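You operate a simulated robot arm through the tools that you are given. There is no shell and no other tool. Be economical: measure what you need, move in short steps, check, and stop when the job is done.

The job below is to be done with a simulated robot arm. You get a single attempt, and the scene is never put back.

## Task
Put things in order on the top of the desk. At the end: the white cup marked clips stands where the blue drink bottle stood; the white tin marked cream is on the brown tray; the foam dabber stands on top of the brown thin parcel; the blue drink bottle stands where the white tin marked cream stood; whatever was shut is shut again. Leave all else as you found it, and nothing knocked over.

It is judged by the outcome, as a careful person would: the job done as asked, and still so three seconds after it is handed in. It fails if anything else is knocked over, pushed out of place, dropped, spilled or broken.

## Robot
A 7-joint arm with a two-finger parallel gripper, fixed in place. Base frame: the origin is at the foot of the arm, x ahead of it, y to its left, z up; the work surface is at about z = 0.78. Units: m, degrees, N and s.
With the tool pointing down near the work surface it reaches from about 0.22 to 0.68 m from the base axis. Its first joint turns from -66.0 to 66.0 degrees. Payload 2.4 kg.
The tool frame sits at the grasp point between the pads (the TCP): z along the fingers, y along the line on which they close. The tips reach 0.03 m beyond it. The gripper opens to 0.094 m. The fingers are 0.028 m wide and 0.01 m thick; the gripper's body (0.05 by 0.096 m) begins 0.055 m behind the TCP.
Orientation is that of the tool frame in the base frame, as a unit quaternion [x, y, z, w]. With the fingers straight down and closing along the base's y, the tool's x points along the base's -x, its y along +y and its z along -z.

## Interface
- The arm moves only by the tool apply_moves. Its argument "steps" is a list that holds one entry, the list of rows, each a list of 7 numbers: the shift along the base's x, y, z in units of 50 mm (1.0 is 50 mm), then the turn, a rotation vector about the base's x, y, z in units of 6 degrees (1.0 is 6 degrees), then the closure, from 0 (fully open) to 1 (shut). In form: [[[x, y, z, wx, wy, wz, grip], ...]]. A call has 1 to 20 rows; each row shifts and turns the commanded pose from where the row before left it. A call with a number of a shift or a turn outside -1 to 1 is refused whole. Rows are played at 5 a second. More than 0.05 m and 8.6 degrees between two rows, or a gripper value outside its range, and nothing of the call is played. Where a pose cannot be reached the arm comes as near as it can. A force on the tool above 40 N (or 10 N above the force at the start of the call, whichever is more), or a blocked arm, ends the call early, and 0.2 s more pass. The fingers move at their own pace (about 0.153 m/s each) and stop on an object; they squeeze with about 28 N. The grip force told is the motor's: it shows also when the fingers shut on nothing. Time passes only in rows, and 0.2 s behind the last, so rows that do not move let the fingers close. The reply holds the time, the measured pose of the TCP, the force on the tool along the base axes, the opening and the grip force, in the units named above and with some noise.
- Cameras (640 x 400 px; columns grow to the right, rows downward): "scene" is fixed at [0.0467, 0.4873, 1.4367]; the picture's right is [-0.63, -0.78, 0.00], its down [-0.51, 0.41, -0.75] and it looks along [0.59, -0.47, -0.66] (base axes); focal length 314 px, centre (320, 200). "wrist" rides on the gripper at [0.076, 0.014, -0.103] in the tool frame; the picture's right is [-0.18, 0.98, 0.00], its down [-0.75, -0.14, -0.64] and it looks along [-0.63, -0.12, 0.77] (tool axes); focal length 243 px, centre (320, 200). There is no depth. A picture from a camera that has moved, and an enlarged one, comes with that camera's place and axes in the base frame and with its lens.
- grab_frame(camera): a new picture of that camera. No time passes.
- enlarge(camera, box): a new picture of the part [left, top, right, bottom] of that camera's present view, enlarged. No time passes.
- finish_job(): hands the job in; it is judged then, once.

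Work in short steps. Places have to be worked out from the pictures, the camera data and where the tool is seen: move nearer, look again, correct. Check each grasp and each placing, and mend what went wrong. You have 120 turns and 84 pictures in all, those below and enlarged ones among them. Open the gripper and draw the arm clear of the work before you hand the job in, unless the task says otherwise; then end with one line.

The tools are called after "Emit:" by a JSON object that holds its "name" and its "arguments". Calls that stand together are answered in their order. apply_moves: Moves the arm, as the interface text tells. Its arguments: {"type":"object","properties":{"steps":{"type":"array"}},"required":["steps"]} The other tools are called the same way: grab_frame (camera) takes a picture; enlarge (camera, box) takes an enlarged picture of a part of a camera's view; finish_job () hands the job in.

At the start:

```text
t: 0.0
eef_pos: [0.3991, -0.1, 1.0329]
tool_rot: [0.0, 1.0, 0.0, -0.001]
contact_force: [0.5, -0.2, -0.3]
finger_gap: 0.094
grip_force: 0.1
```

scene: 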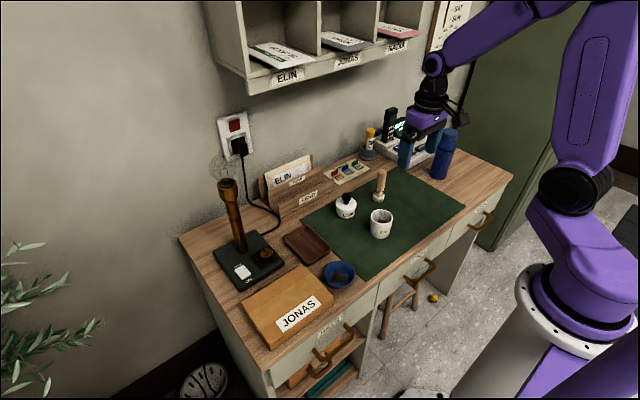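
wrist: 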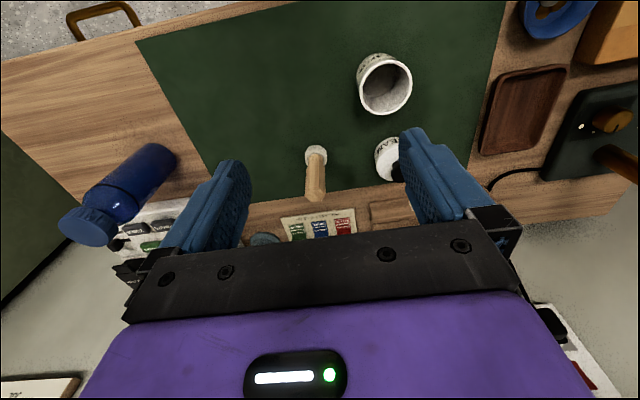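

I start by looking closely at the desk top to identify the objects.

Emit:
{"name": "enlarge", "arguments": {"camera": "scene", "box": [300, 90, 500, 270]}}

Emit:
{"name": "enlarge", "arguments": {"camera": "scene", "box": [170, 150, 390, 370]}}

Emit:
{"name": "enlarge", "arguments": {"camera": "wrist", "box": [240, 20, 640, 270]}}

```text
2.22 times, centred on (400, 180) of scene
camera zoom: at [0.0467, 0.4873, 1.4367], right [-0.63, -0.78, 0.0], down [-0.51, 0.41, -0.75], along [0.59, -0.47, -0.66], focal length 697 px, centre (142, 244)
```

zoom: 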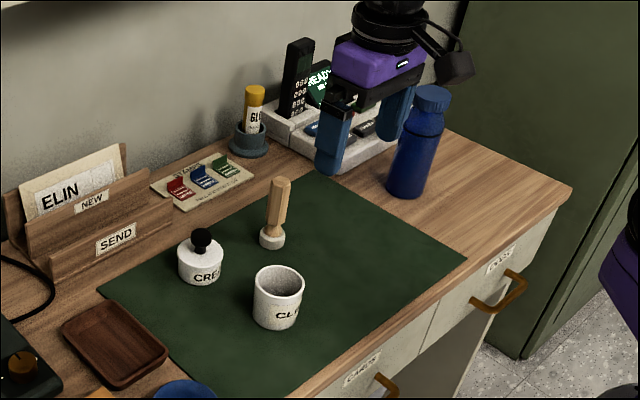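

```text
1.82 times, centred on (280, 260) of scene
camera zoom: at [0.0467, 0.4873, 1.4367], right [-0.63, -0.78, 0.0], down [-0.51, 0.41, -0.75], along [0.59, -0.47, -0.66], focal length 570 px, centre (393, 91)
```

zoom: 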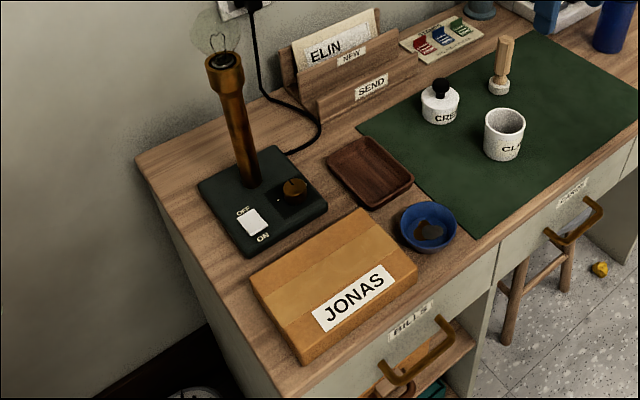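

```text
1.60 times, centred on (440, 145) of wrist
camera zoom: at [0.3221, -0.088, 1.1386], right [0.18, 0.98, 0.0], down [0.75, -0.14, 0.64], along [0.63, -0.12, -0.77], focal length 388 px, centre (128, 288)
```

zoom: 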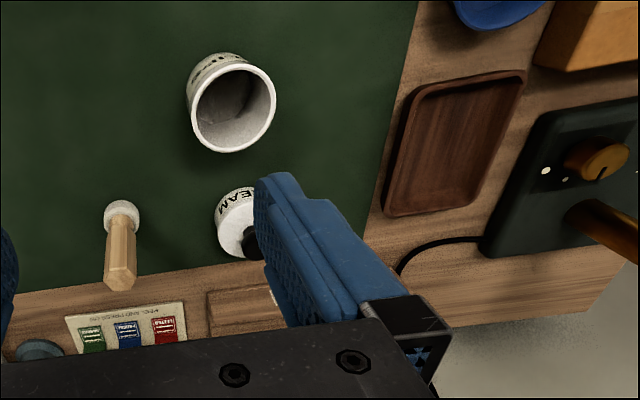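

Estimates (base frame): dabber ≈(0.515,-0.131), tin ≈(0.53,0.0), cup ≈(0.418,-0.03), bottle ≈(0.477,-0.385), tray ≈(0.51,0.16), parcel ≈(0.376,0.317). I hover above the dabber first and look.

Emit:
{"name": "apply_moves", "arguments": {"steps": [[[0.6, -0.15, -0.4, 0, 0, 0, 0], [0.6, -0.15, -0.4, 0, 0, 0, 0], [0.6, -0.15, -0.4, 0, 0, 0, 0], [0.52, -0.17, -0.4, 0, 0, 0, 0], [0, 0, 0, 0, 0, 0, 0]]]}}

Emit:
{"name": "grab_frame", "arguments": {"camera": "wrist"}}

Emit:
{"name": "grab_frame", "arguments": {"camera": "scene"}}

```text
t: 1.2
eef_pos: [0.5141, -0.1312, 0.9534]
tool_rot: [0.0, 1.0, 0.0, 0.001]
contact_force: [0.1, -0.7, -0.1]
finger_gap: 0.0939
grip_force: 0.1
```

```text
78 pictures are left
camera wrist: at [0.4368, -0.1189, 1.0577], right [0.18, 0.98, 0.0], down [0.75, -0.14, 0.64], along [0.63, -0.12, -0.77], focal length 243 px, centre (320, 200)
```

wrist: 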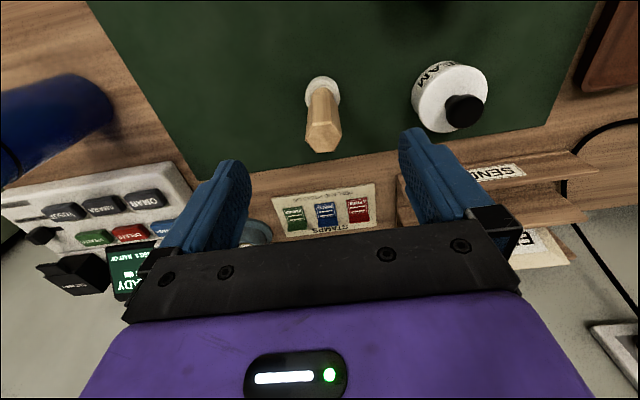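

```text
77 pictures are left
```

scene: 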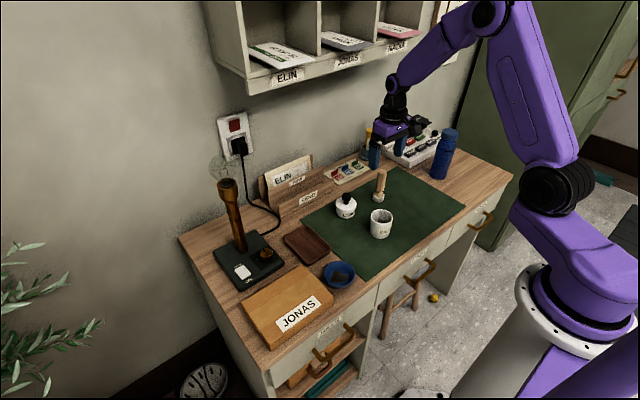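

The dabber is at about (0.514,-0.131), right under the tool. I go down to z≈0.855 and close on its handle.

Emit:
{"name": "apply_moves", "arguments": {"steps": [[[0, 0, -0.66, 0, 0, 0, 0], [0, 0, -0.66, 0, 0, 0, 0], [0, 0, -0.66, 0, 0, 0, 0], [0, 0, 0, 0, 0, 0, 0], [0, 0, 0, 0, 0, 0, 1], [0, 0, 0, 0, 0, 0, 1], [0, 0, 0, 0, 0, 0, 1], [0, 0, 0, 0, 0, 0, 1]]]}}

Emit:
{"name": "grab_frame", "arguments": {"camera": "wrist"}}

```text
t: 3.0
eef_pos: [0.5155, -0.1327, 0.8562]
tool_rot: [-0.001, 1.0, 0.0, 0.0]
contact_force: [0.6, -0.1, 0.3]
finger_gap: 0.0265
grip_force: 27.5
```

```text
76 pictures are left
camera wrist: at [0.4385, -0.1195, 0.9601], right [0.18, 0.98, 0.0], down [0.75, -0.14, 0.64], along [0.63, -0.12, -0.77], focal length 243 px, centre (320, 200)
```

wrist: 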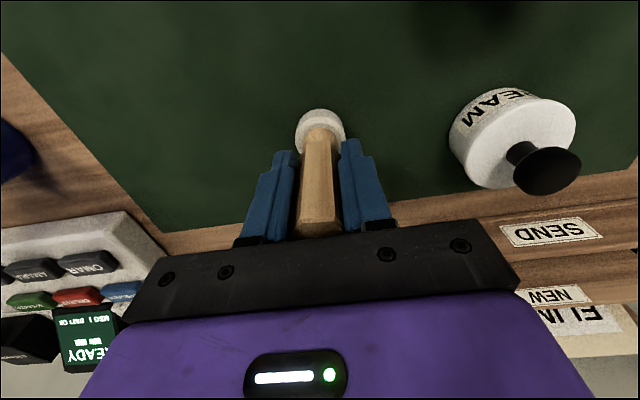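

Gripped (gap 26.5 mm). I lift and carry it toward a spot above the parcel.

Emit:
{"name": "apply_moves", "arguments": {"steps": [[[0, 0, 0.4, 0, 0, 0, 1], [0, 0, 0.8, 0, 0, 0, 1], [0, 0, 0.8, 0, 0, 0, 1], [-0.279, 0.88, 0, 0, 0, 0, 1], [-0.279, 0.88, 0, 0, 0, 0, 1], [-0.279, 0.88, 0, 0, 0, 0, 1], [-0.279, 0.88, 0, 0, 0, 0, 1], [-0.279, 0.88, 0, 0, 0, 0, 1], [-0.279, 0.88, 0, 0, 0, 0, 1], [-0.279, 0.88, 0, 0, 0, 0, 1], [-0.279, 0.88, 0, 0, 0, 0, 1], [-0.279, 0.88, 0, 0, 0, 0, 1], [0, 0, 0, 0, 0, 0, 1]]]}}

Emit:
{"name": "grab_frame", "arguments": {"camera": "wrist"}}

Emit:
{"name": "grab_frame", "arguments": {"camera": "scene"}}

```text
t: 5.8
eef_pos: [0.3926, 0.2634, 0.9546]
tool_rot: [0.0, 1.0, -0.001, 0.0]
contact_force: [0.4, -0.6, -0.2]
finger_gap: 0.0266
grip_force: 27.8
```

```text
75 pictures are left
camera wrist: at [0.3141, 0.2771, 1.0573], right [0.18, 0.98, 0.0], down [0.75, -0.14, 0.64], along [0.63, -0.12, -0.77], focal length 243 px, centre (320, 200)
```

wrist: 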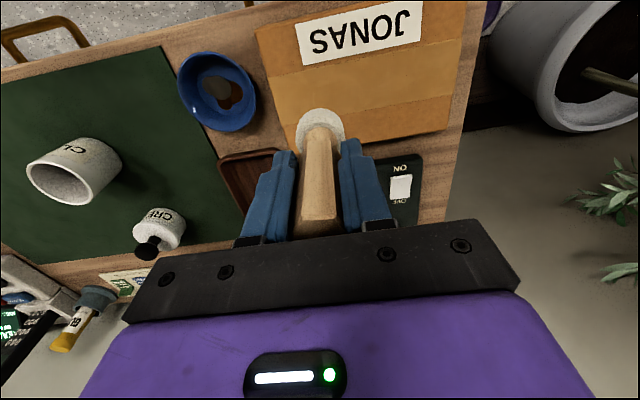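

```text
74 pictures are left
```

scene: 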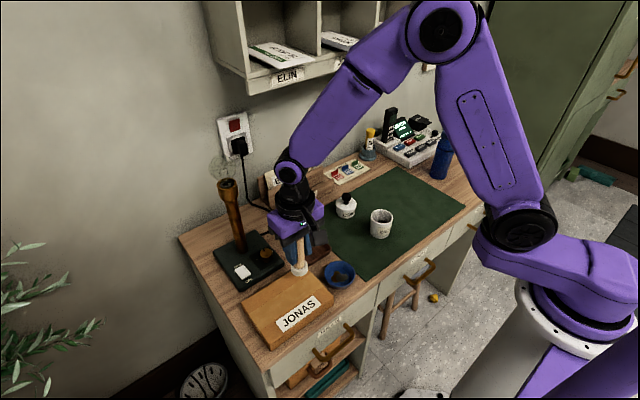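

The parcel top centre is about (0.389,0.307). I move over it and lower partway, then view it.

Emit:
{"name": "apply_moves", "arguments": {"steps": [[[-0.07, 0.87, 0, 0, 0, 0, 1], [0, 0, -0.5, 0, 0, 0, 1], [0, 0, -0.5, 0, 0, 0, 1], [0, 0, 0, 0, 0, 0, 1]]]}}

Emit:
{"name": "enlarge", "arguments": {"camera": "scene", "box": [220, 200, 360, 360]}}

```text
t: 6.8
eef_pos: [0.3866, 0.3079, 0.905]
tool_rot: [-0.001, 1.0, 0.0, 0.0]
contact_force: [0.2, 0.0, -1.1]
finger_gap: 0.0265
grip_force: 28.2
```

```text
2.50 times, centred on (290, 280) of scene
camera zoom: at [0.0467, 0.4873, 1.4367], right [-0.63, -0.78, 0.0], down [-0.51, 0.41, -0.75], along [0.59, -0.47, -0.66], focal length 784 px, centre (395, 0)
```

zoom: 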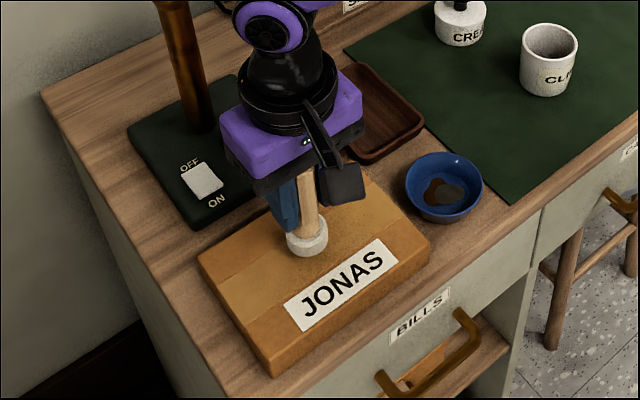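

The dabber bottom is a couple of cm above the parcel. I lower in small steps and watch the force.

Emit:
{"name": "apply_moves", "arguments": {"steps": [[[0, 0, -0.2, 0, 0, 0, 1], [0, 0, -0.1, 0, 0, 0, 1], [0, 0, -0.06, 0, 0, 0, 1], [0, 0, 0, 0, 0, 0, 1]]]}}

Emit:
{"name": "enlarge", "arguments": {"camera": "scene", "box": [250, 220, 350, 300]}}

```text
t: 7.8
eef_pos: [0.3869, 0.3083, 0.8878]
tool_rot: [0.0, 1.0, 0.0, 0.001]
contact_force: [-1.2, -3.4, 26.3]
finger_gap: 0.0261
grip_force: 28.4
```

```text
5.00 times, centred on (300, 260) of scene
camera zoom: at [0.0463, 0.487, 1.4369], right [-0.63, -0.78, 0.0], down [-0.51, 0.41, -0.76], along [0.59, -0.47, -0.66], focal length 1568 px, centre (420, -100)
```

zoom: 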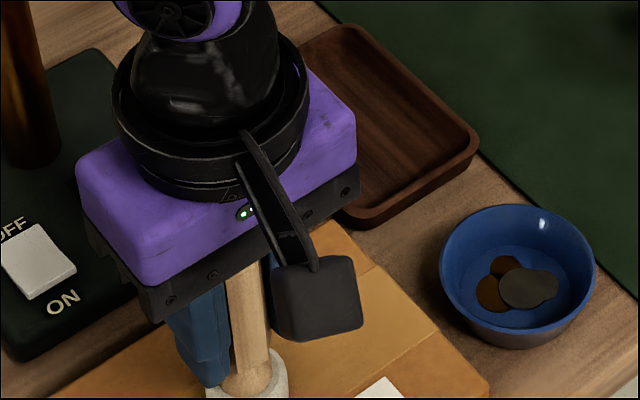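

26 N upward means it rests on the parcel. I relieve 2 mm, then open and rise.

Emit:
{"name": "apply_moves", "arguments": {"steps": [[[0, 0, 0.03, 0, 0, 0, 1], [0, 0, 0, 0, 0, 0, 1]]]}}

```text
t: 8.4
eef_pos: [0.3857, 0.3063, 0.8886]
tool_rot: [0.0, 1.0, -0.001, 0.0]
contact_force: [1.7, 0.4, 2.7]
finger_gap: 0.026
grip_force: 28.0
```

The force is down to about 3 N, so I release and rise.

Emit:
{"name": "apply_moves", "arguments": {"steps": [[[0, 0, 0, 0, 0, 0, 0.8], [0, 0, 0, 0, 0, 0, 0.5], [0, 0, 0, 0, 0, 0, 0.3], [0, 0, 0, 0, 0, 0, 0.3], [0, 0, 0.6, 0, 0, 0, 0.3], [0, 0, 0.9, 0, 0, 0, 0.3], [0, 0, 0.5, 0, 0, 0, 0], [0, -0.9, 0, 0, 0, 0, 0]]]}}

Emit:
{"name": "enlarge", "arguments": {"camera": "scene", "box": [220, 180, 420, 340]}}

Emit:
{"name": "grab_frame", "arguments": {"camera": "wrist"}}

```text
t: 10.2
eef_pos: [0.3867, 0.2637, 0.9885]
tool_rot: [0.0, 1.0, -0.001, 0.001]
contact_force: [0.3, -0.4, -0.6]
finger_gap: 0.0938
grip_force: 0.1
```

```text
2.50 times, centred on (320, 260) of scene
camera zoom: at [0.0466, 0.4873, 1.4368], right [-0.63, -0.78, 0.0], down [-0.51, 0.41, -0.75], along [0.59, -0.47, -0.66], focal length 784 px, centre (320, 50)
```

zoom: 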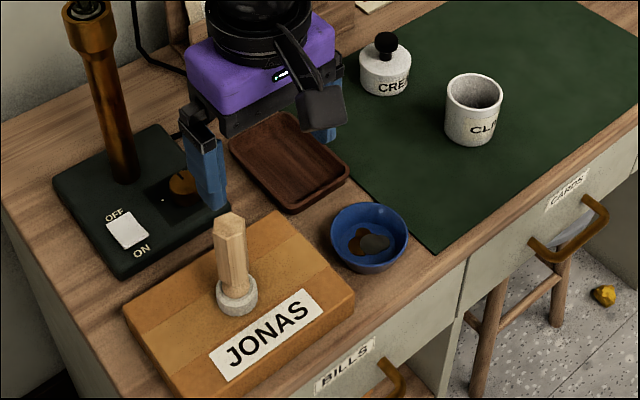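

```text
70 pictures are left
camera wrist: at [0.3093, 0.2773, 1.0933], right [0.18, 0.98, 0.0], down [0.75, -0.14, 0.64], along [0.63, -0.12, -0.77], focal length 243 px, centre (320, 200)
```

wrist: 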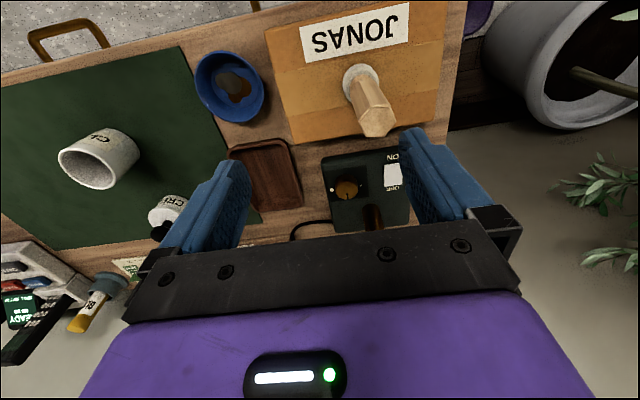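

The dabber stands upright on the parcel. Next I hover over the cream tin at about (0.533,-0.007) and look.

Emit:
{"name": "apply_moves", "arguments": {"steps": [[[0.418, -0.773, -0.05, 0, 0, 0, 0], [0.418, -0.773, -0.05, 0, 0, 0, 0], [0.418, -0.773, -0.15, 0, 0, 0, 0], [0.418, -0.773, -0.15, 0, 0, 0, 0], [0.418, -0.773, -0.25, 0, 0, 0, 0], [0.418, -0.773, -0.25, 0, 0, 0, 0], [0.418, -0.773, -0.25, 0, 0, 0, 0], [0, 0, 0, 0, 0, 0, 0]]]}}

Emit:
{"name": "grab_frame", "arguments": {"camera": "wrist"}}

Emit:
{"name": "enlarge", "arguments": {"camera": "scene", "box": [280, 100, 440, 260]}}

```text
t: 12.0
eef_pos: [0.5327, -0.0112, 0.9313]
tool_rot: [0.0, 1.0, 0.001, 0.001]
contact_force: [-0.1, 0.3, 0.6]
finger_gap: 0.0942
grip_force: 0.1
```

```text
69 pictures are left
camera wrist: at [0.4557, 0.0027, 1.0345], right [0.18, 0.98, 0.0], down [0.75, -0.14, 0.64], along [0.63, -0.12, -0.77], focal length 243 px, centre (320, 200)
```

wrist: 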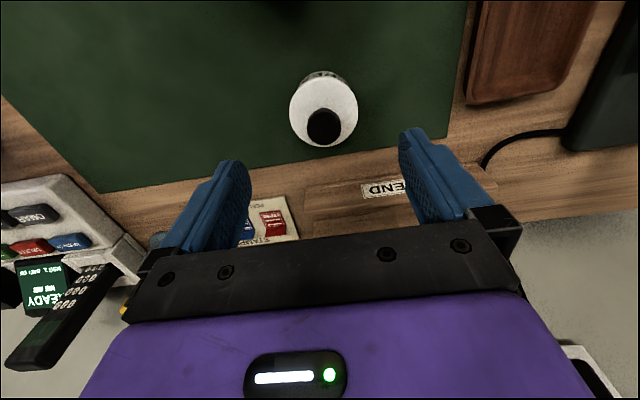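

```text
2.50 times, centred on (360, 180) of scene
camera zoom: at [0.0467, 0.4872, 1.4367], right [-0.63, -0.78, 0.0], down [-0.51, 0.41, -0.75], along [0.59, -0.47, -0.66], focal length 784 px, centre (220, 250)
```

zoom: 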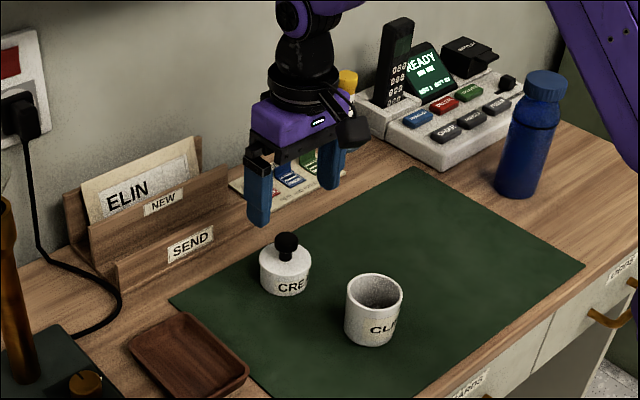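

Tin is at ≈(0.532,-0.007), almost under the tool, ~60 mm wide. I go down to z≈0.818 and close.

Emit:
{"name": "apply_moves", "arguments": {"steps": [[[0, 0.08, -0.7, 0, 0, 0, 0], [0, 0, -0.7, 0, 0, 0, 0], [0, 0, -0.5, 0, 0, 0, 0], [0, 0, -0.36, 0, 0, 0, 0], [0, 0, 0, 0, 0, 0, 0]]]}}

Emit:
{"name": "grab_frame", "arguments": {"camera": "wrist"}}

Emit:
{"name": "enlarge", "arguments": {"camera": "scene", "box": [300, 140, 420, 240]}}

```text
t: 13.2
eef_pos: [0.5315, -0.0043, 0.82]
tool_rot: [0.001, 1.0, 0.0, 0.0]
contact_force: [0.4, 0.0, 0.7]
finger_gap: 0.0942
grip_force: 0.1
```

```text
67 pictures are left
camera wrist: at [0.455, 0.0089, 0.9227], right [0.18, 0.98, 0.0], down [0.75, -0.14, 0.64], along [0.63, -0.12, -0.77], focal length 243 px, centre (320, 200)
```

wrist: 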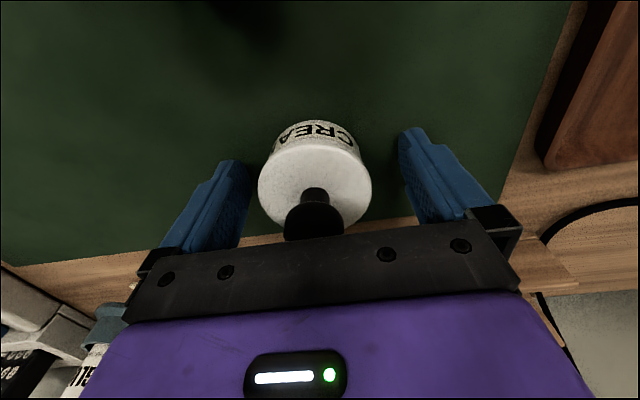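

```text
4.00 times, centred on (360, 190) of scene
camera zoom: at [0.0467, 0.4873, 1.4367], right [-0.63, -0.78, 0.0], down [-0.51, 0.41, -0.75], along [0.59, -0.47, -0.66], focal length 1254 px, centre (160, 240)
```

zoom: 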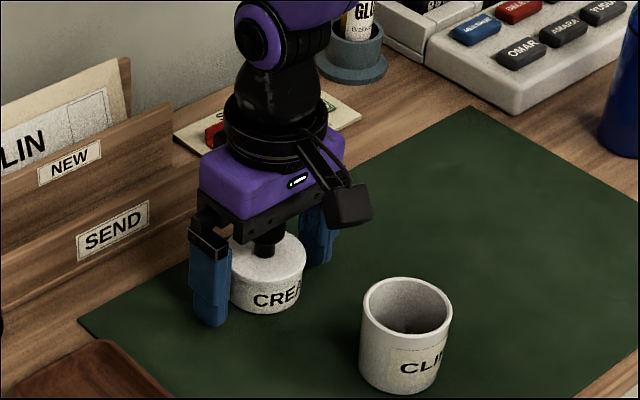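

The tin is centred about 3 mm to −y of the tool; I shift and close.

Emit:
{"name": "apply_moves", "arguments": {"steps": [[[-0.02, -0.07, 0, 0, 0, 0, 0], [0, 0, 0, 0, 0, 0, 0.2], [0, 0, 0, 0, 0, 0, 0.5], [0, 0, 0, 0, 0, 0, 1], [0, 0, 0, 0, 0, 0, 1], [0, 0, 0, 0, 0, 0, 1]]]}}

```text
t: 14.6
eef_pos: [0.5306, -0.0081, 0.8195]
tool_rot: [0.001, 1.0, 0.0, 0.0]
contact_force: [0.8, 0.2, 0.2]
finger_gap: 0.0629
grip_force: 28.4
```

Gripped at (0.5305,-0.008), gap 63 mm; this is the spot for the bottle later. Before carrying I check the tray's size and rim.

Emit:
{"name": "enlarge", "arguments": {"camera": "scene", "box": [270, 210, 350, 280]}}

Emit:
{"name": "enlarge", "arguments": {"camera": "scene", "box": [320, 170, 380, 230]}}

```text
5.71 times, centred on (310, 245) of scene
camera zoom: at [0.0467, 0.4873, 1.4367], right [-0.63, -0.78, 0.0], down [-0.51, 0.41, -0.75], along [0.59, -0.47, -0.66], focal length 1792 px, centre (377, -57)
```

zoom: 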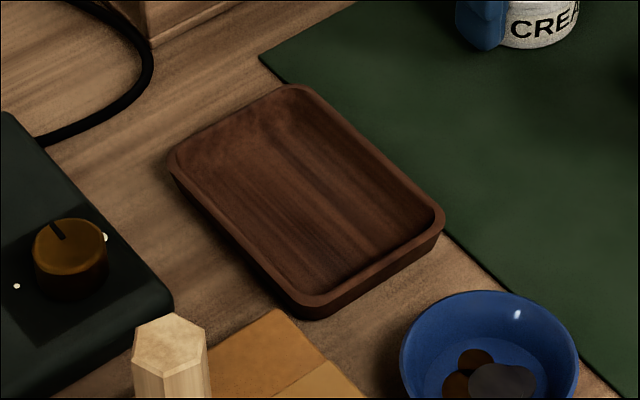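

```text
6.67 times, centred on (350, 200) of scene
camera zoom: at [0.0467, 0.4873, 1.4367], right [-0.63, -0.78, 0.0], down [-0.51, 0.41, -0.75], along [0.59, -0.47, -0.66], focal length 2091 px, centre (120, 200)
```

zoom: 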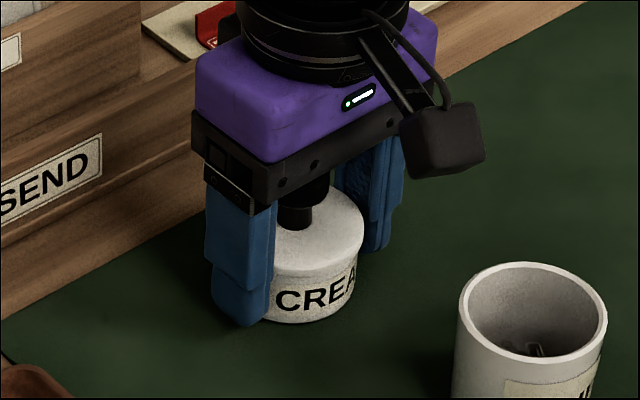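

The tray's inside is narrow across y (~70 mm) with a ~12 mm rim, so fingers this low would hit the rim. I regrip about 9 mm higher so the tips stay above the rim.

Emit:
{"name": "apply_moves", "arguments": {"steps": [[[0, 0, 0, 0, 0, 0, 0.3], [0, 0, 0, 0, 0, 0, 0.2], [0, 0, 0.19, 0, 0, 0, 0.2], [0, 0, 0, 0, 0, 0, 0.2], [0, 0, 0, 0, 0, 0, 0.5], [0, 0, 0, 0, 0, 0, 1], [0, 0, 0, 0, 0, 0, 1], [0, 0, 0, 0, 0, 0, 1]]]}}

Emit:
{"name": "enlarge", "arguments": {"camera": "scene", "box": [320, 170, 380, 230]}}

```text
t: 16.4
eef_pos: [0.5313, -0.0085, 0.8296]
tool_rot: [0.0, 1.0, 0.0, 0.0]
contact_force: [-1.3, -2.0, 1.4]
finger_gap: 0.0602
grip_force: 28.4
```

```text
6.67 times, centred on (350, 200) of scene
camera zoom: at [0.0466, 0.4872, 1.4368], right [-0.63, -0.78, 0.0], down [-0.51, 0.41, -0.75], along [0.59, -0.47, -0.66], focal length 2091 px, centre (120, 200)
```

zoom: 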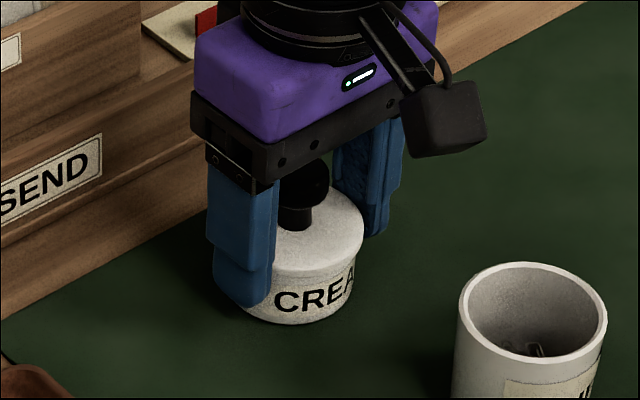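

The gap is now 60 mm. I lift 15 mm as a test to check that the whole tin comes up, not just a lid.

Emit:
{"name": "apply_moves", "arguments": {"steps": [[[0, 0, 0.15, 0, 0, 0, 1], [0, 0, 0.15, 0, 0, 0, 1], [0, 0, 0, 0, 0, 0, 1]]]}}

Emit:
{"name": "enlarge", "arguments": {"camera": "scene", "box": [320, 170, 380, 230]}}

```text
t: 17.2
eef_pos: [0.5334, -0.0084, 0.8435]
tool_rot: [0.0, 1.0, 0.0, 0.0]
contact_force: [0.1, 0.3, -0.6]
finger_gap: 0.0601
grip_force: 28.3
```

```text
6.67 times, centred on (350, 200) of scene
camera zoom: at [0.0467, 0.4873, 1.4367], right [-0.63, -0.78, 0.0], down [-0.51, 0.41, -0.75], along [0.59, -0.47, -0.66], focal length 2091 px, centre (120, 200)
```

zoom: 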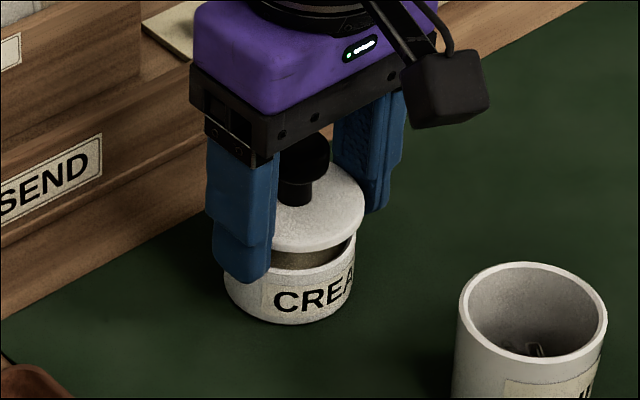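

Only the lid came up, so I lower it straight back on, release, and will grip the body low instead.

Emit:
{"name": "apply_moves", "arguments": {"steps": [[[0, 0, -0.15, 0, 0, 0, 1], [0, 0, -0.13, 0, 0, 0, 1], [0, 0, 0, 0, 0, 0, 1]]]}}

Emit:
{"name": "enlarge", "arguments": {"camera": "scene", "box": [320, 170, 380, 230]}}

```text
t: 18.0
eef_pos: [0.5316, -0.0084, 0.83]
tool_rot: [0.0, 1.0, 0.0, 0.002]
contact_force: [-3.4, 4.2, 23.5]
finger_gap: 0.0611
grip_force: 27.9
```

```text
6.67 times, centred on (350, 200) of scene
camera zoom: at [0.0461, 0.4874, 1.4367], right [-0.63, -0.78, 0.0], down [-0.51, 0.41, -0.76], along [0.59, -0.47, -0.66], focal length 2091 px, centre (120, 200)
```

zoom: 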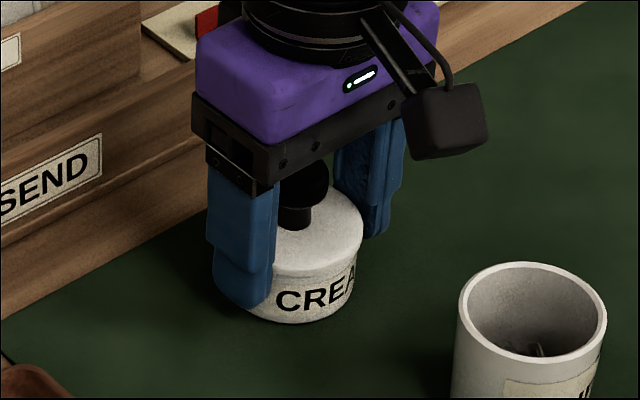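

The lid is seated again. I release, rise, and turn the gripper 90° so that the fingers will lie along the tray's long axis (x) and can grip the body low.

Emit:
{"name": "apply_moves", "arguments": {"steps": [[[0, 0, 0.02, 0, 0, 0, 0.8], [0, 0, 0, 0, 0, 0, 0.4], [0, 0, 0, 0, 0, 0, 0.1], [0, 0, 0.4, 0, 0, 0, 0], [0, 0, 0.8, 0, 0, 0, 0], [0, 0, 0.8, 0, 0, 0, 0], [0, 0, 0, 0, 0, 1, 0], [0, 0, 0, 0, 0, 1, 0], [0, 0, 0, 0, 0, 1, 0], [0, 0, 0, 0, 0, 1, 0], [0, 0, 0, 0, 0, 1, 0]]]}}

Emit:
{"name": "enlarge", "arguments": {"camera": "scene", "box": [300, 130, 420, 240]}}

```text
t: 20.4
eef_pos: [0.5311, -0.0073, 0.9302]
tool_rot: [-0.26, 0.966, 0.0, 0.0]
contact_force: [-1.5, -0.8, -0.3]
finger_gap: 0.0944
grip_force: 0.1
```

```text
3.64 times, centred on (360, 185) of scene
camera zoom: at [0.0467, 0.4873, 1.4367], right [-0.63, -0.78, 0.0], down [-0.51, 0.41, -0.75], along [0.59, -0.47, -0.66], focal length 1140 px, centre (174, 254)
```

zoom: 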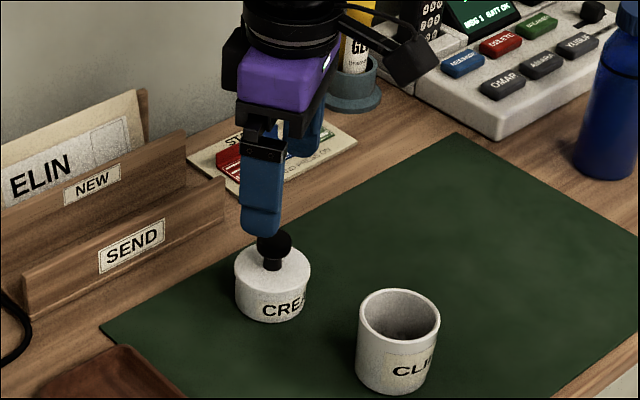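

The lid is seated and the turn works. I turn the remaining 60° and look with the wrist camera.

Emit:
{"name": "apply_moves", "arguments": {"steps": [[[0, 0, 0, 0, 0, 1, 0], [0, 0, 0, 0, 0, 1, 0], [0, 0, 0, 0, 0, 1, 0], [0, 0, 0, 0, 0, 1, 0], [0, 0, 0, 0, 0, 1, 0], [0, 0, 0, 0, 0, 1, 0], [0, 0, 0, 0, 0, 1, 0], [0, 0, 0, 0, 0, 1, 0], [0, 0, 0, 0, 0, 1, 0], [0, 0, 0, 0, 0, 1, 0], [0, 0, 0, 0, 0, 0, 0]]]}}

Emit:
{"name": "grab_frame", "arguments": {"camera": "wrist"}}

```text
t: 22.8
eef_pos: [0.5323, -0.0079, 0.9306]
tool_rot: [0.708, -0.706, 0.001, -0.001]
contact_force: [0.9, -0.2, -0.2]
finger_gap: 0.0942
grip_force: 0.2
```

```text
59 pictures are left
camera wrist: at [0.5166, -0.0847, 1.0341], right [-0.98, 0.18, 0.0], down [0.14, 0.75, 0.64], along [0.12, 0.63, -0.77], focal length 243 px, centre (320, 200)
```

wrist: 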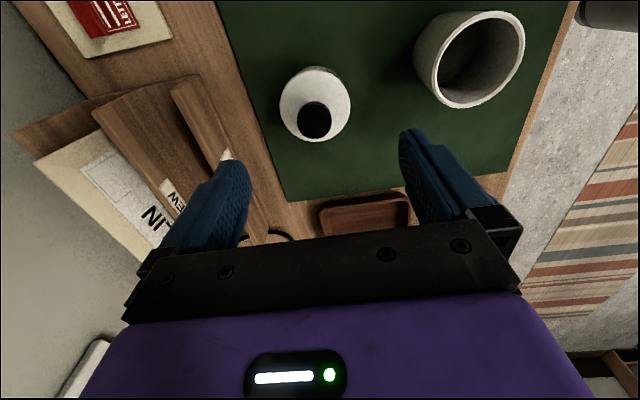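

The tin is below the tool; the cup and rack are clear of the fingers. I descend to z≈0.826 and check centring.

Emit:
{"name": "apply_moves", "arguments": {"steps": [[[0, -0.02, -0.7, 0, 0, 0, 0], [0, 0, -0.7, 0, 0, 0, 0], [0, 0, -0.5, 0, 0, 0, 0], [0, 0, -0.2, 0, 0, 0, 0], [0, 0, 0, 0, 0, 0, 0]]]}}

Emit:
{"name": "grab_frame", "arguments": {"camera": "wrist"}}

```text
t: 24.0
eef_pos: [0.5296, -0.0097, 0.825]
tool_rot: [-0.707, 0.707, 0.0, 0.0]
contact_force: [-0.4, 0.2, 0.6]
finger_gap: 0.094
grip_force: 0.0
```

```text
58 pictures are left
camera wrist: at [0.5146, -0.0863, 0.9288], right [-0.98, 0.18, 0.0], down [0.14, 0.75, 0.64], along [0.12, 0.63, -0.77], focal length 243 px, centre (320, 200)
```

wrist: 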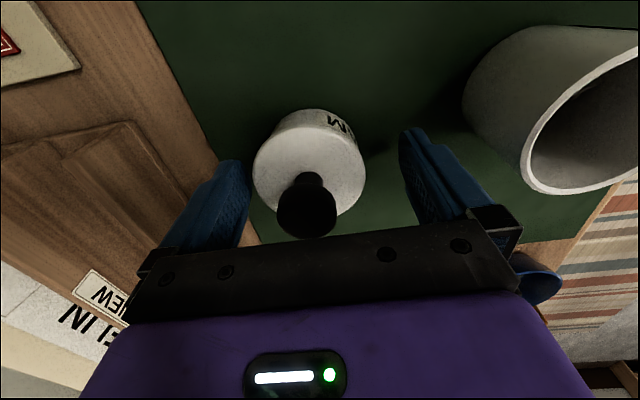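

The tin's centre works out at ≈(0.535,-0.009) with a low body. I shift +6 mm in x, go down to z≈0.814 and close.

Emit:
{"name": "apply_moves", "arguments": {"steps": [[[0.11, 0, 0, 0, 0, 0, 0], [0, 0, -0.22, 0, 0, 0, 0], [0, 0, 0, 0, 0, 0, 0.2], [0, 0, 0, 0, 0, 0, 0.5], [0, 0, 0, 0, 0, 0, 1], [0, 0, 0, 0, 0, 0, 1], [0, 0, 0, 0, 0, 0, 1]]]}}

Emit:
{"name": "grab_frame", "arguments": {"camera": "wrist"}}

```text
t: 25.6
eef_pos: [0.5372, -0.0091, 0.8152]
tool_rot: [-0.707, 0.707, 0.001, 0.0]
contact_force: [0.0, 0.9, 0.8]
finger_gap: 0.061
grip_force: 27.9
```

```text
57 pictures are left
camera wrist: at [0.5215, -0.0865, 0.9193], right [-0.98, 0.18, 0.0], down [0.14, 0.75, 0.64], along [0.12, 0.63, -0.77], focal length 243 px, centre (320, 200)
```

wrist: 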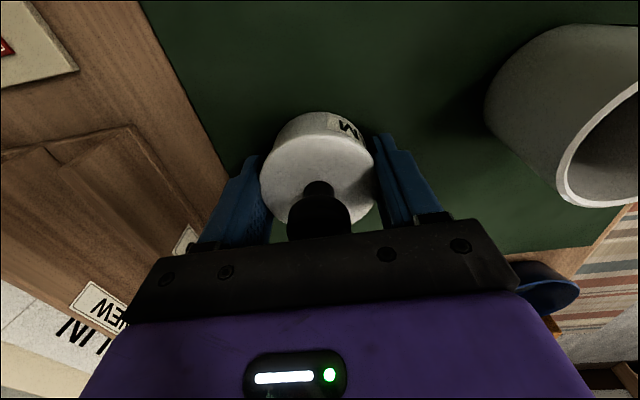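

Closed at 61 mm gap. I lift only 6 mm and check whether the body comes along.

Emit:
{"name": "apply_moves", "arguments": {"steps": [[[0, 0, 0.12, 0, 0, 0, 1], [0, 0, 0, 0, 0, 0, 1]]]}}

Emit:
{"name": "enlarge", "arguments": {"camera": "scene", "box": [320, 170, 380, 230]}}

```text
t: 26.2
eef_pos: [0.5362, -0.0085, 0.8208]
tool_rot: [0.707, -0.707, 0.0, 0.001]
contact_force: [0.1, 0.4, -1.0]
finger_gap: 0.0611
grip_force: 28.2
```

```text
6.67 times, centred on (350, 200) of scene
camera zoom: at [0.0467, 0.4873, 1.4367], right [-0.63, -0.78, 0.0], down [-0.51, 0.41, -0.75], along [0.59, -0.47, -0.66], focal length 2091 px, centre (120, 200)
```

zoom: 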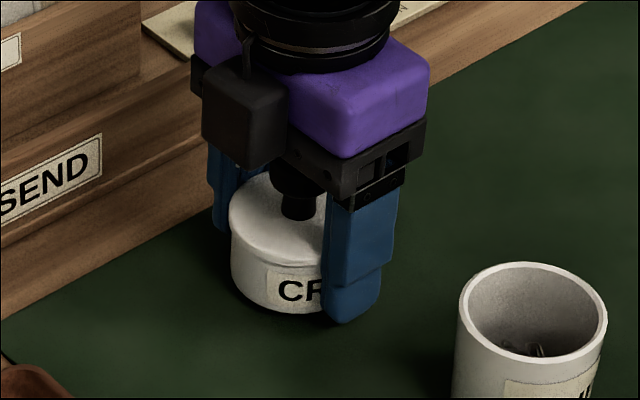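

The body appears to have come up with the lid. I lift a bit more to confirm.

Emit:
{"name": "apply_moves", "arguments": {"steps": [[[0, 0, 0.3, 0, 0, 0, 1], [0, 0, 0.3, 0, 0, 0, 1], [0, 0, 0, 0, 0, 0, 1]]]}}

Emit:
{"name": "enlarge", "arguments": {"camera": "scene", "box": [320, 160, 380, 220]}}

```text
t: 27.0
eef_pos: [0.5371, -0.0087, 0.8501]
tool_rot: [-0.707, 0.708, 0.0, 0.0]
contact_force: [0.4, -0.2, -0.2]
finger_gap: 0.061
grip_force: 28.0
```

```text
6.67 times, centred on (350, 190) of scene
camera zoom: at [0.0467, 0.4873, 1.4367], right [-0.63, -0.78, 0.0], down [-0.51, 0.41, -0.75], along [0.59, -0.47, -0.66], focal length 2091 px, centre (120, 267)
```

zoom: 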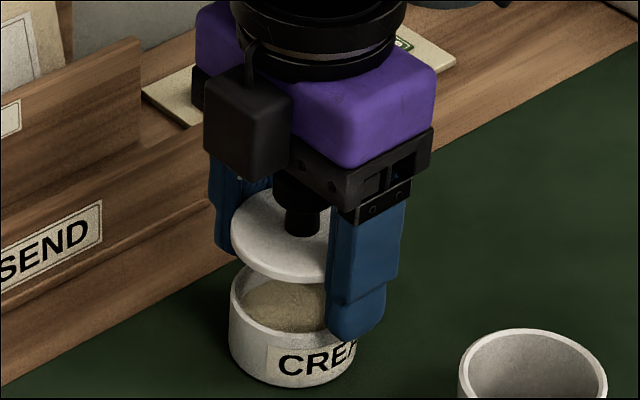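

The lid overhangs the body, so side grips from above only catch the lid. Plan: reseat it, then grip the knob, set the lid aside, move the open body, and put the lid back on.

Emit:
{"name": "apply_moves", "arguments": {"steps": [[[0, 0, -0.3, 0, 0, 0, 1], [0, 0, -0.3, 0, 0, 0, 1], [0, 0, -0.08, 0, 0, 0, 1], [0, 0, 0, 0, 0, 0, 1]]]}}

Emit:
{"name": "enlarge", "arguments": {"camera": "scene", "box": [320, 170, 380, 230]}}

```text
t: 27.4
eef_pos: [0.5402, -0.0087, 0.8446]
tool_rot: [0.708, -0.706, 0.004, -0.004]
contact_force: [-6.6, 1.8, 14.3]
finger_gap: 0.0612
grip_force: 28.1
stopped in row 1: the force on the tool passed its limit (the readings are from after the stop); the commanded pose is now the measured one
```

```text
6.67 times, centred on (350, 200) of scene
camera zoom: at [0.0462, 0.4873, 1.4368], right [-0.63, -0.78, 0.0], down [-0.51, 0.41, -0.76], along [0.59, -0.47, -0.66], focal length 2091 px, centre (120, 200)
```

zoom: 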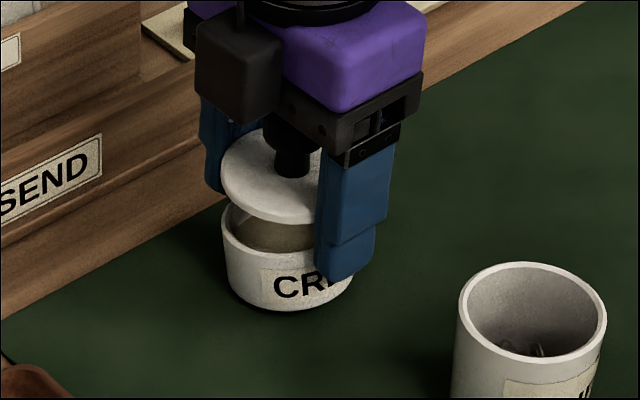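

The descent was blocked: a fingertip seems to be touching the body's rim. I rise 15 mm and inspect from the wrist and scene.

Emit:
{"name": "apply_moves", "arguments": {"steps": [[[0, 0, 0.3, 0, 0, 0, 1], [0, 0, 0.3, 0, 0, 0, 1], [0, 0, 0, 0, 0, 0, 1]]]}}

Emit:
{"name": "grab_frame", "arguments": {"camera": "wrist"}}

Emit:
{"name": "enlarge", "arguments": {"camera": "scene", "box": [315, 150, 395, 230]}}

```text
t: 28.2
eef_pos: [0.5394, -0.0068, 0.8731]
tool_rot: [0.707, -0.707, 0.004, -0.004]
contact_force: [-0.3, -0.4, -0.9]
finger_gap: 0.0609
grip_force: 28.4
```

```text
53 pictures are left
camera wrist: at [0.5233, -0.0839, 0.9767], right [-0.98, 0.18, -0.01], down [0.13, 0.75, 0.64], along [0.13, 0.63, -0.76], focal length 243 px, centre (320, 200)
```

wrist: 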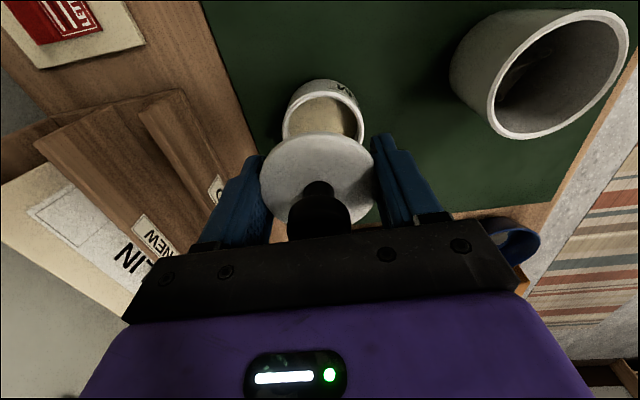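

```text
5.00 times, centred on (355, 190) of scene
camera zoom: at [0.0467, 0.4873, 1.4367], right [-0.63, -0.78, 0.0], down [-0.51, 0.41, -0.75], along [0.59, -0.47, -0.66], focal length 1568 px, centre (145, 250)
```

zoom: 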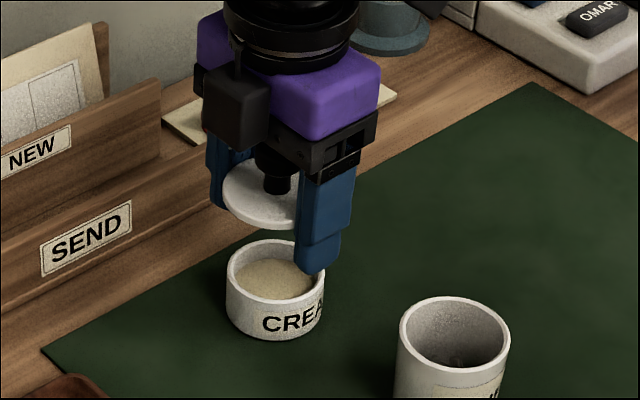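

The body is standing undisturbed. The tool got tilted 0.65° by the contact; I correct the tilt, shift −2 mm in x, and re-measure lid versus body alignment.

Emit:
{"name": "apply_moves", "arguments": {"steps": [[[-0.04, 0, 0, 0, 0.108, 0, 1], [0, 0, 0, 0, 0, 0, 1], [0, 0, 0, 0, 0, 0, 1]]]}}

Emit:
{"name": "enlarge", "arguments": {"camera": "wrist", "box": [230, 50, 410, 250]}}

Emit:
{"name": "enlarge", "arguments": {"camera": "scene", "box": [320, 165, 380, 225]}}

```text
t: 29.0
eef_pos: [0.5386, -0.0092, 0.8735]
tool_rot: [0.708, -0.706, 0.001, -0.001]
contact_force: [0.1, 0.1, -0.2]
finger_gap: 0.0611
grip_force: 28.1
```

```text
2.00 times, centred on (320, 150) of wrist
camera zoom: at [0.5231, -0.0852, 0.9768], right [-0.98, 0.18, 0.0], down [0.14, 0.75, 0.64], along [0.12, 0.63, -0.77], focal length 485 px, centre (320, 300)
```

zoom: 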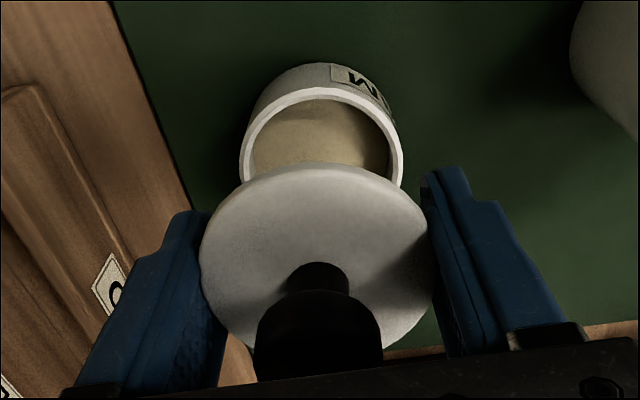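

```text
6.67 times, centred on (350, 195) of scene
camera zoom: at [0.0467, 0.4873, 1.4367], right [-0.63, -0.78, 0.0], down [-0.51, 0.41, -0.75], along [0.59, -0.47, -0.66], focal length 2091 px, centre (120, 233)
```

zoom: 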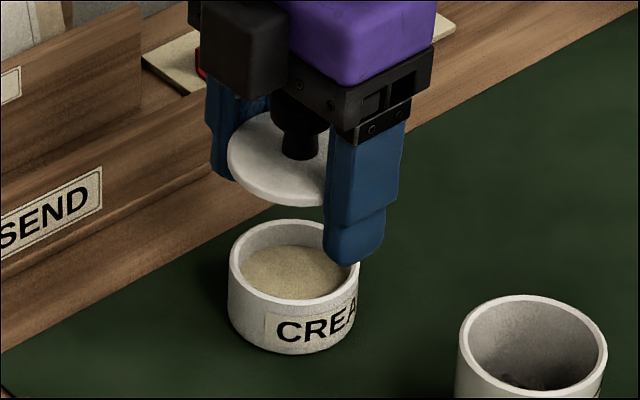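

Lid and body look aligned to about 1 mm. I lower to just above the rim and check the gap between fingertips and rim on both sides.

Emit:
{"name": "apply_moves", "arguments": {"steps": [[[-0.01, 0, -0.2, 0, 0, 0, 1], [0, 0, -0.2, 0, 0, 0, 1], [0, 0, 0, 0, 0, 0, 1]]]}}

Emit:
{"name": "enlarge", "arguments": {"camera": "wrist", "box": [230, 80, 410, 260]}}

Emit:
{"name": "enlarge", "arguments": {"camera": "scene", "box": [330, 175, 370, 225]}}

```text
t: 29.8
eef_pos: [0.5383, -0.0071, 0.8515]
tool_rot: [0.708, -0.706, 0.001, -0.001]
contact_force: [0.1, 0.5, -1.0]
finger_gap: 0.0608
grip_force: 28.2
```

```text
2.22 times, centred on (320, 170) of wrist
camera zoom: at [0.5225, -0.0843, 0.9559], right [-0.98, 0.18, 0.0], down [0.14, 0.75, 0.64], along [0.12, 0.63, -0.77], focal length 539 px, centre (320, 267)
```

zoom: 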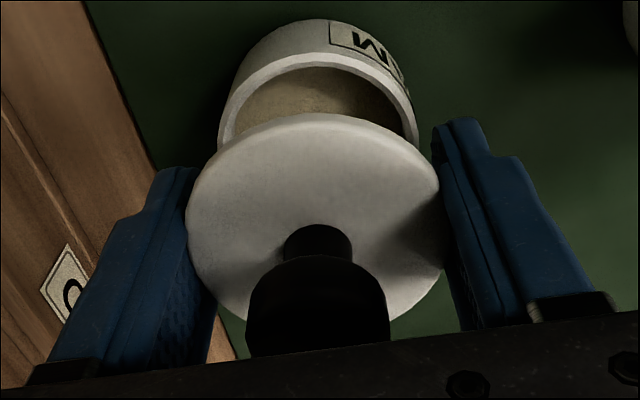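

```text
8.00 times, centred on (350, 200) of scene
camera zoom: at [0.0467, 0.4873, 1.4367], right [-0.63, -0.78, 0.0], down [-0.51, 0.41, -0.75], along [0.59, -0.47, -0.66], focal length 2509 px, centre (80, 200)
```

zoom: 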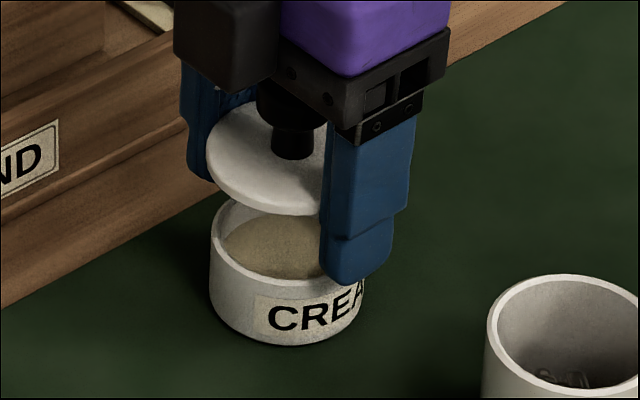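

Alignment seems within about 1 mm. I descend in gentle steps, relying on the force stop.

Emit:
{"name": "apply_moves", "arguments": {"steps": [[[-0.01, 0, -0.1, 0, 0, 0, 1], [0, 0, -0.1, 0, 0, 0, 1], [0, 0, -0.1, 0, 0, 0, 1], [0, 0, -0.1, 0, 0, 0, 1], [0, 0, 0, 0, 0, 0, 1]]]}}

Emit:
{"name": "enlarge", "arguments": {"camera": "scene", "box": [330, 175, 370, 225]}}

```text
t: 30.5
eef_pos: [0.5382, -0.007, 0.844]
tool_rot: [0.707, -0.707, 0.0, -0.001]
contact_force: [-3.9, 0.0, 10.7]
finger_gap: 0.0612
grip_force: 27.9
stopped in row 3: the force on the tool passed its limit (the readings are from after the stop); the commanded pose is now the measured one
```

```text
8.00 times, centred on (350, 200) of scene
camera zoom: at [0.0464, 0.4873, 1.4368], right [-0.63, -0.78, 0.0], down [-0.51, 0.41, -0.76], along [0.59, -0.47, -0.66], focal length 2509 px, centre (80, 200)
```

zoom: 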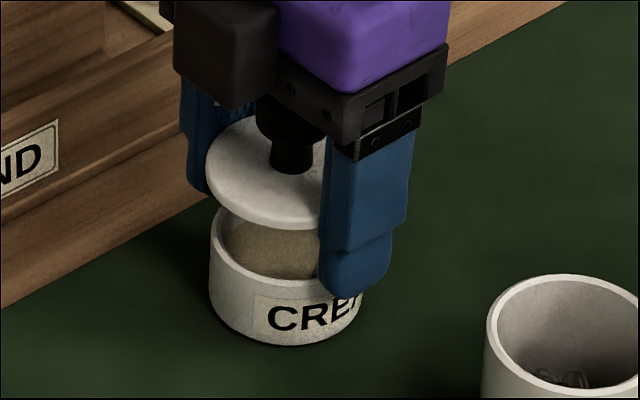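

Force (-x, +z) says the −x fingertip sits on the rim at z≈0.814. I rise 4 mm, shift −2 mm in x and try again.

Emit:
{"name": "apply_moves", "arguments": {"steps": [[[0, 0, 0.08, 0, 0, 0, 1], [-0.04, 0, 0, 0, 0, 0, 1], [0, 0, -0.08, 0, 0, 0, 1], [0, 0, -0.06, 0, 0, 0, 1], [0, 0, -0.06, 0, 0, 0, 1], [0, 0, -0.06, 0, 0, 0, 1], [0, 0, 0, 0, 0, 0, 1]]]}}

Emit:
{"name": "enlarge", "arguments": {"camera": "scene", "box": [330, 175, 370, 225]}}

```text
t: 31.8
eef_pos: [0.5423, -0.0053, 0.8427]
tool_rot: [0.708, -0.707, 0.006, -0.007]
contact_force: [-4.1, 0.5, 11.3]
finger_gap: 0.0611
grip_force: 28.5
stopped in row 6: the force on the tool passed its limit (the readings are from after the stop); the commanded pose is now the measured one
```

```text
8.00 times, centred on (350, 200) of scene
camera zoom: at [0.0463, 0.4873, 1.4368], right [-0.63, -0.78, 0.0], down [-0.51, 0.41, -0.76], along [0.59, -0.47, -0.66], focal length 2509 px, centre (80, 200)
```

zoom: 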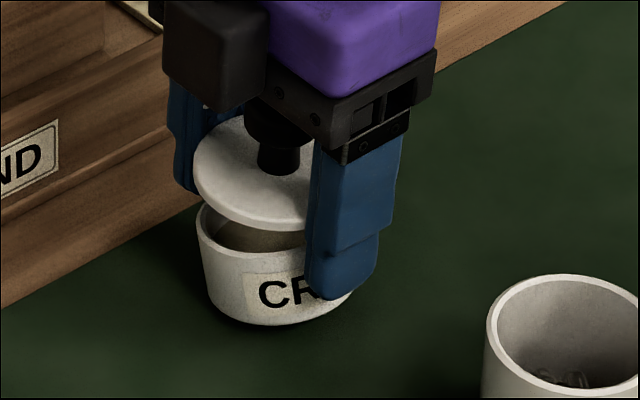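

The body was being tilted on its +x side, so it is really the +x fingertip on the rim. I rise, level the tool, and look again.

Emit:
{"name": "apply_moves", "arguments": {"steps": [[[0, 0, 0.15, 0, 0, 0, 1], [0, 0, 0.15, 0, 0.176, 0, 1], [0, 0, 0, 0, 0, 0, 1], [0, 0, 0, 0, 0, 0, 1]]]}}

Emit:
{"name": "enlarge", "arguments": {"camera": "wrist", "box": [230, 80, 410, 260]}}

Emit:
{"name": "enlarge", "arguments": {"camera": "scene", "box": [330, 175, 370, 225]}}

```text
t: 32.8
eef_pos: [0.5415, -0.0036, 0.8568]
tool_rot: [0.708, -0.706, 0.0, -0.002]
contact_force: [-0.5, 0.8, -0.7]
finger_gap: 0.0611
grip_force: 28.1
```

```text
2.22 times, centred on (320, 170) of wrist
camera zoom: at [0.5273, -0.0824, 0.9604], right [-0.98, 0.18, 0.0], down [0.14, 0.75, 0.64], along [0.12, 0.63, -0.77], focal length 539 px, centre (320, 267)
```

zoom: 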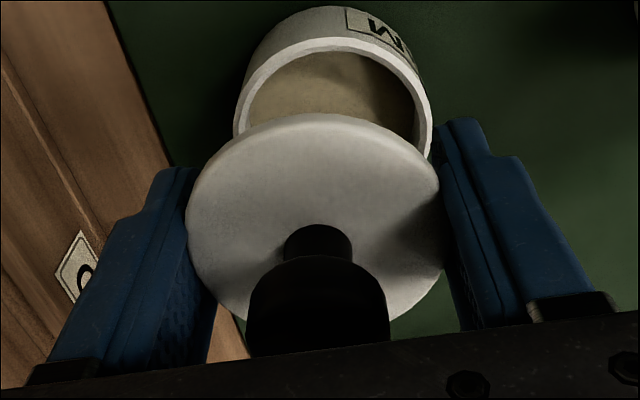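

```text
8.00 times, centred on (350, 200) of scene
camera zoom: at [0.0467, 0.4873, 1.4367], right [-0.63, -0.78, 0.0], down [-0.51, 0.41, -0.75], along [0.59, -0.47, -0.66], focal length 2509 px, centre (80, 200)
```

zoom: 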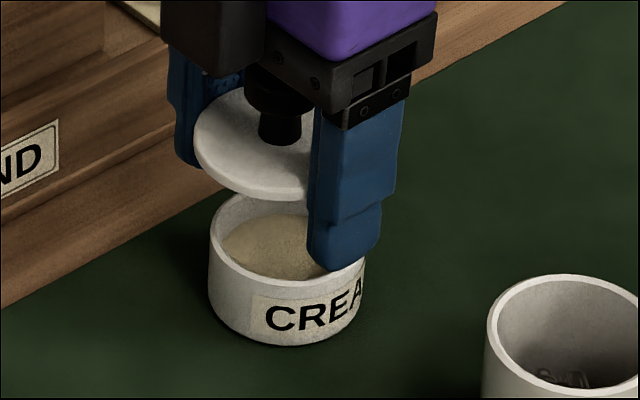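

The body is upright and unmoved. Lid and body have equal diameters, so fingers cannot straddle it; I'll instead rest the lid on the rim offset ~26 mm toward −y, where the fingers clear the body, then regrip it by its knob.

Emit:
{"name": "apply_moves", "arguments": {"steps": [[[-0.08, -0.3, 0.1, 0, 0, 0, 1], [0, -0.31, 0, 0, 0, 0, 1], [0, 0, 0, 0, 0, 0, 1], [0, 0, 0, 0, 0, 0, 1]]]}}

Emit:
{"name": "grab_frame", "arguments": {"camera": "wrist"}}

Emit:
{"name": "enlarge", "arguments": {"camera": "scene", "box": [330, 165, 390, 225]}}

```text
t: 33.8
eef_pos: [0.5387, -0.0357, 0.8618]
tool_rot: [0.709, -0.705, 0.0, -0.003]
contact_force: [-0.5, 1.2, -1.2]
finger_gap: 0.0608
grip_force: 27.9
```

```text
43 pictures are left
camera wrist: at [0.524, -0.1136, 0.9647], right [-0.98, 0.18, 0.0], down [0.14, 0.75, 0.64], along [0.12, 0.63, -0.77], focal length 243 px, centre (320, 200)
```

wrist: 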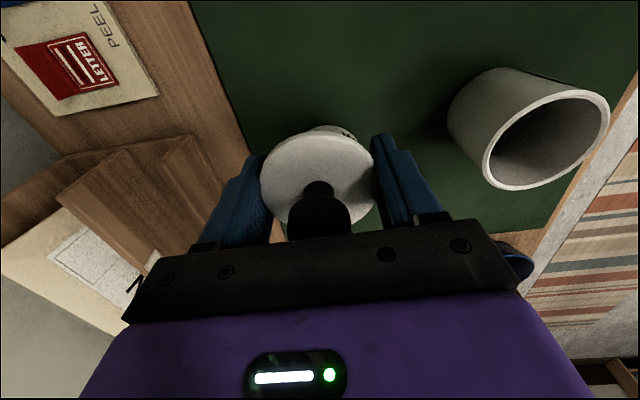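

```text
6.67 times, centred on (360, 195) of scene
camera zoom: at [0.0467, 0.4873, 1.4367], right [-0.63, -0.78, 0.0], down [-0.51, 0.41, -0.75], along [0.59, -0.47, -0.66], focal length 2091 px, centre (53, 233)
```

zoom: 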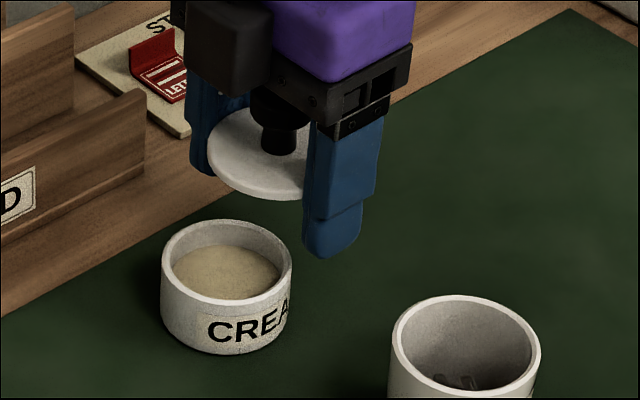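

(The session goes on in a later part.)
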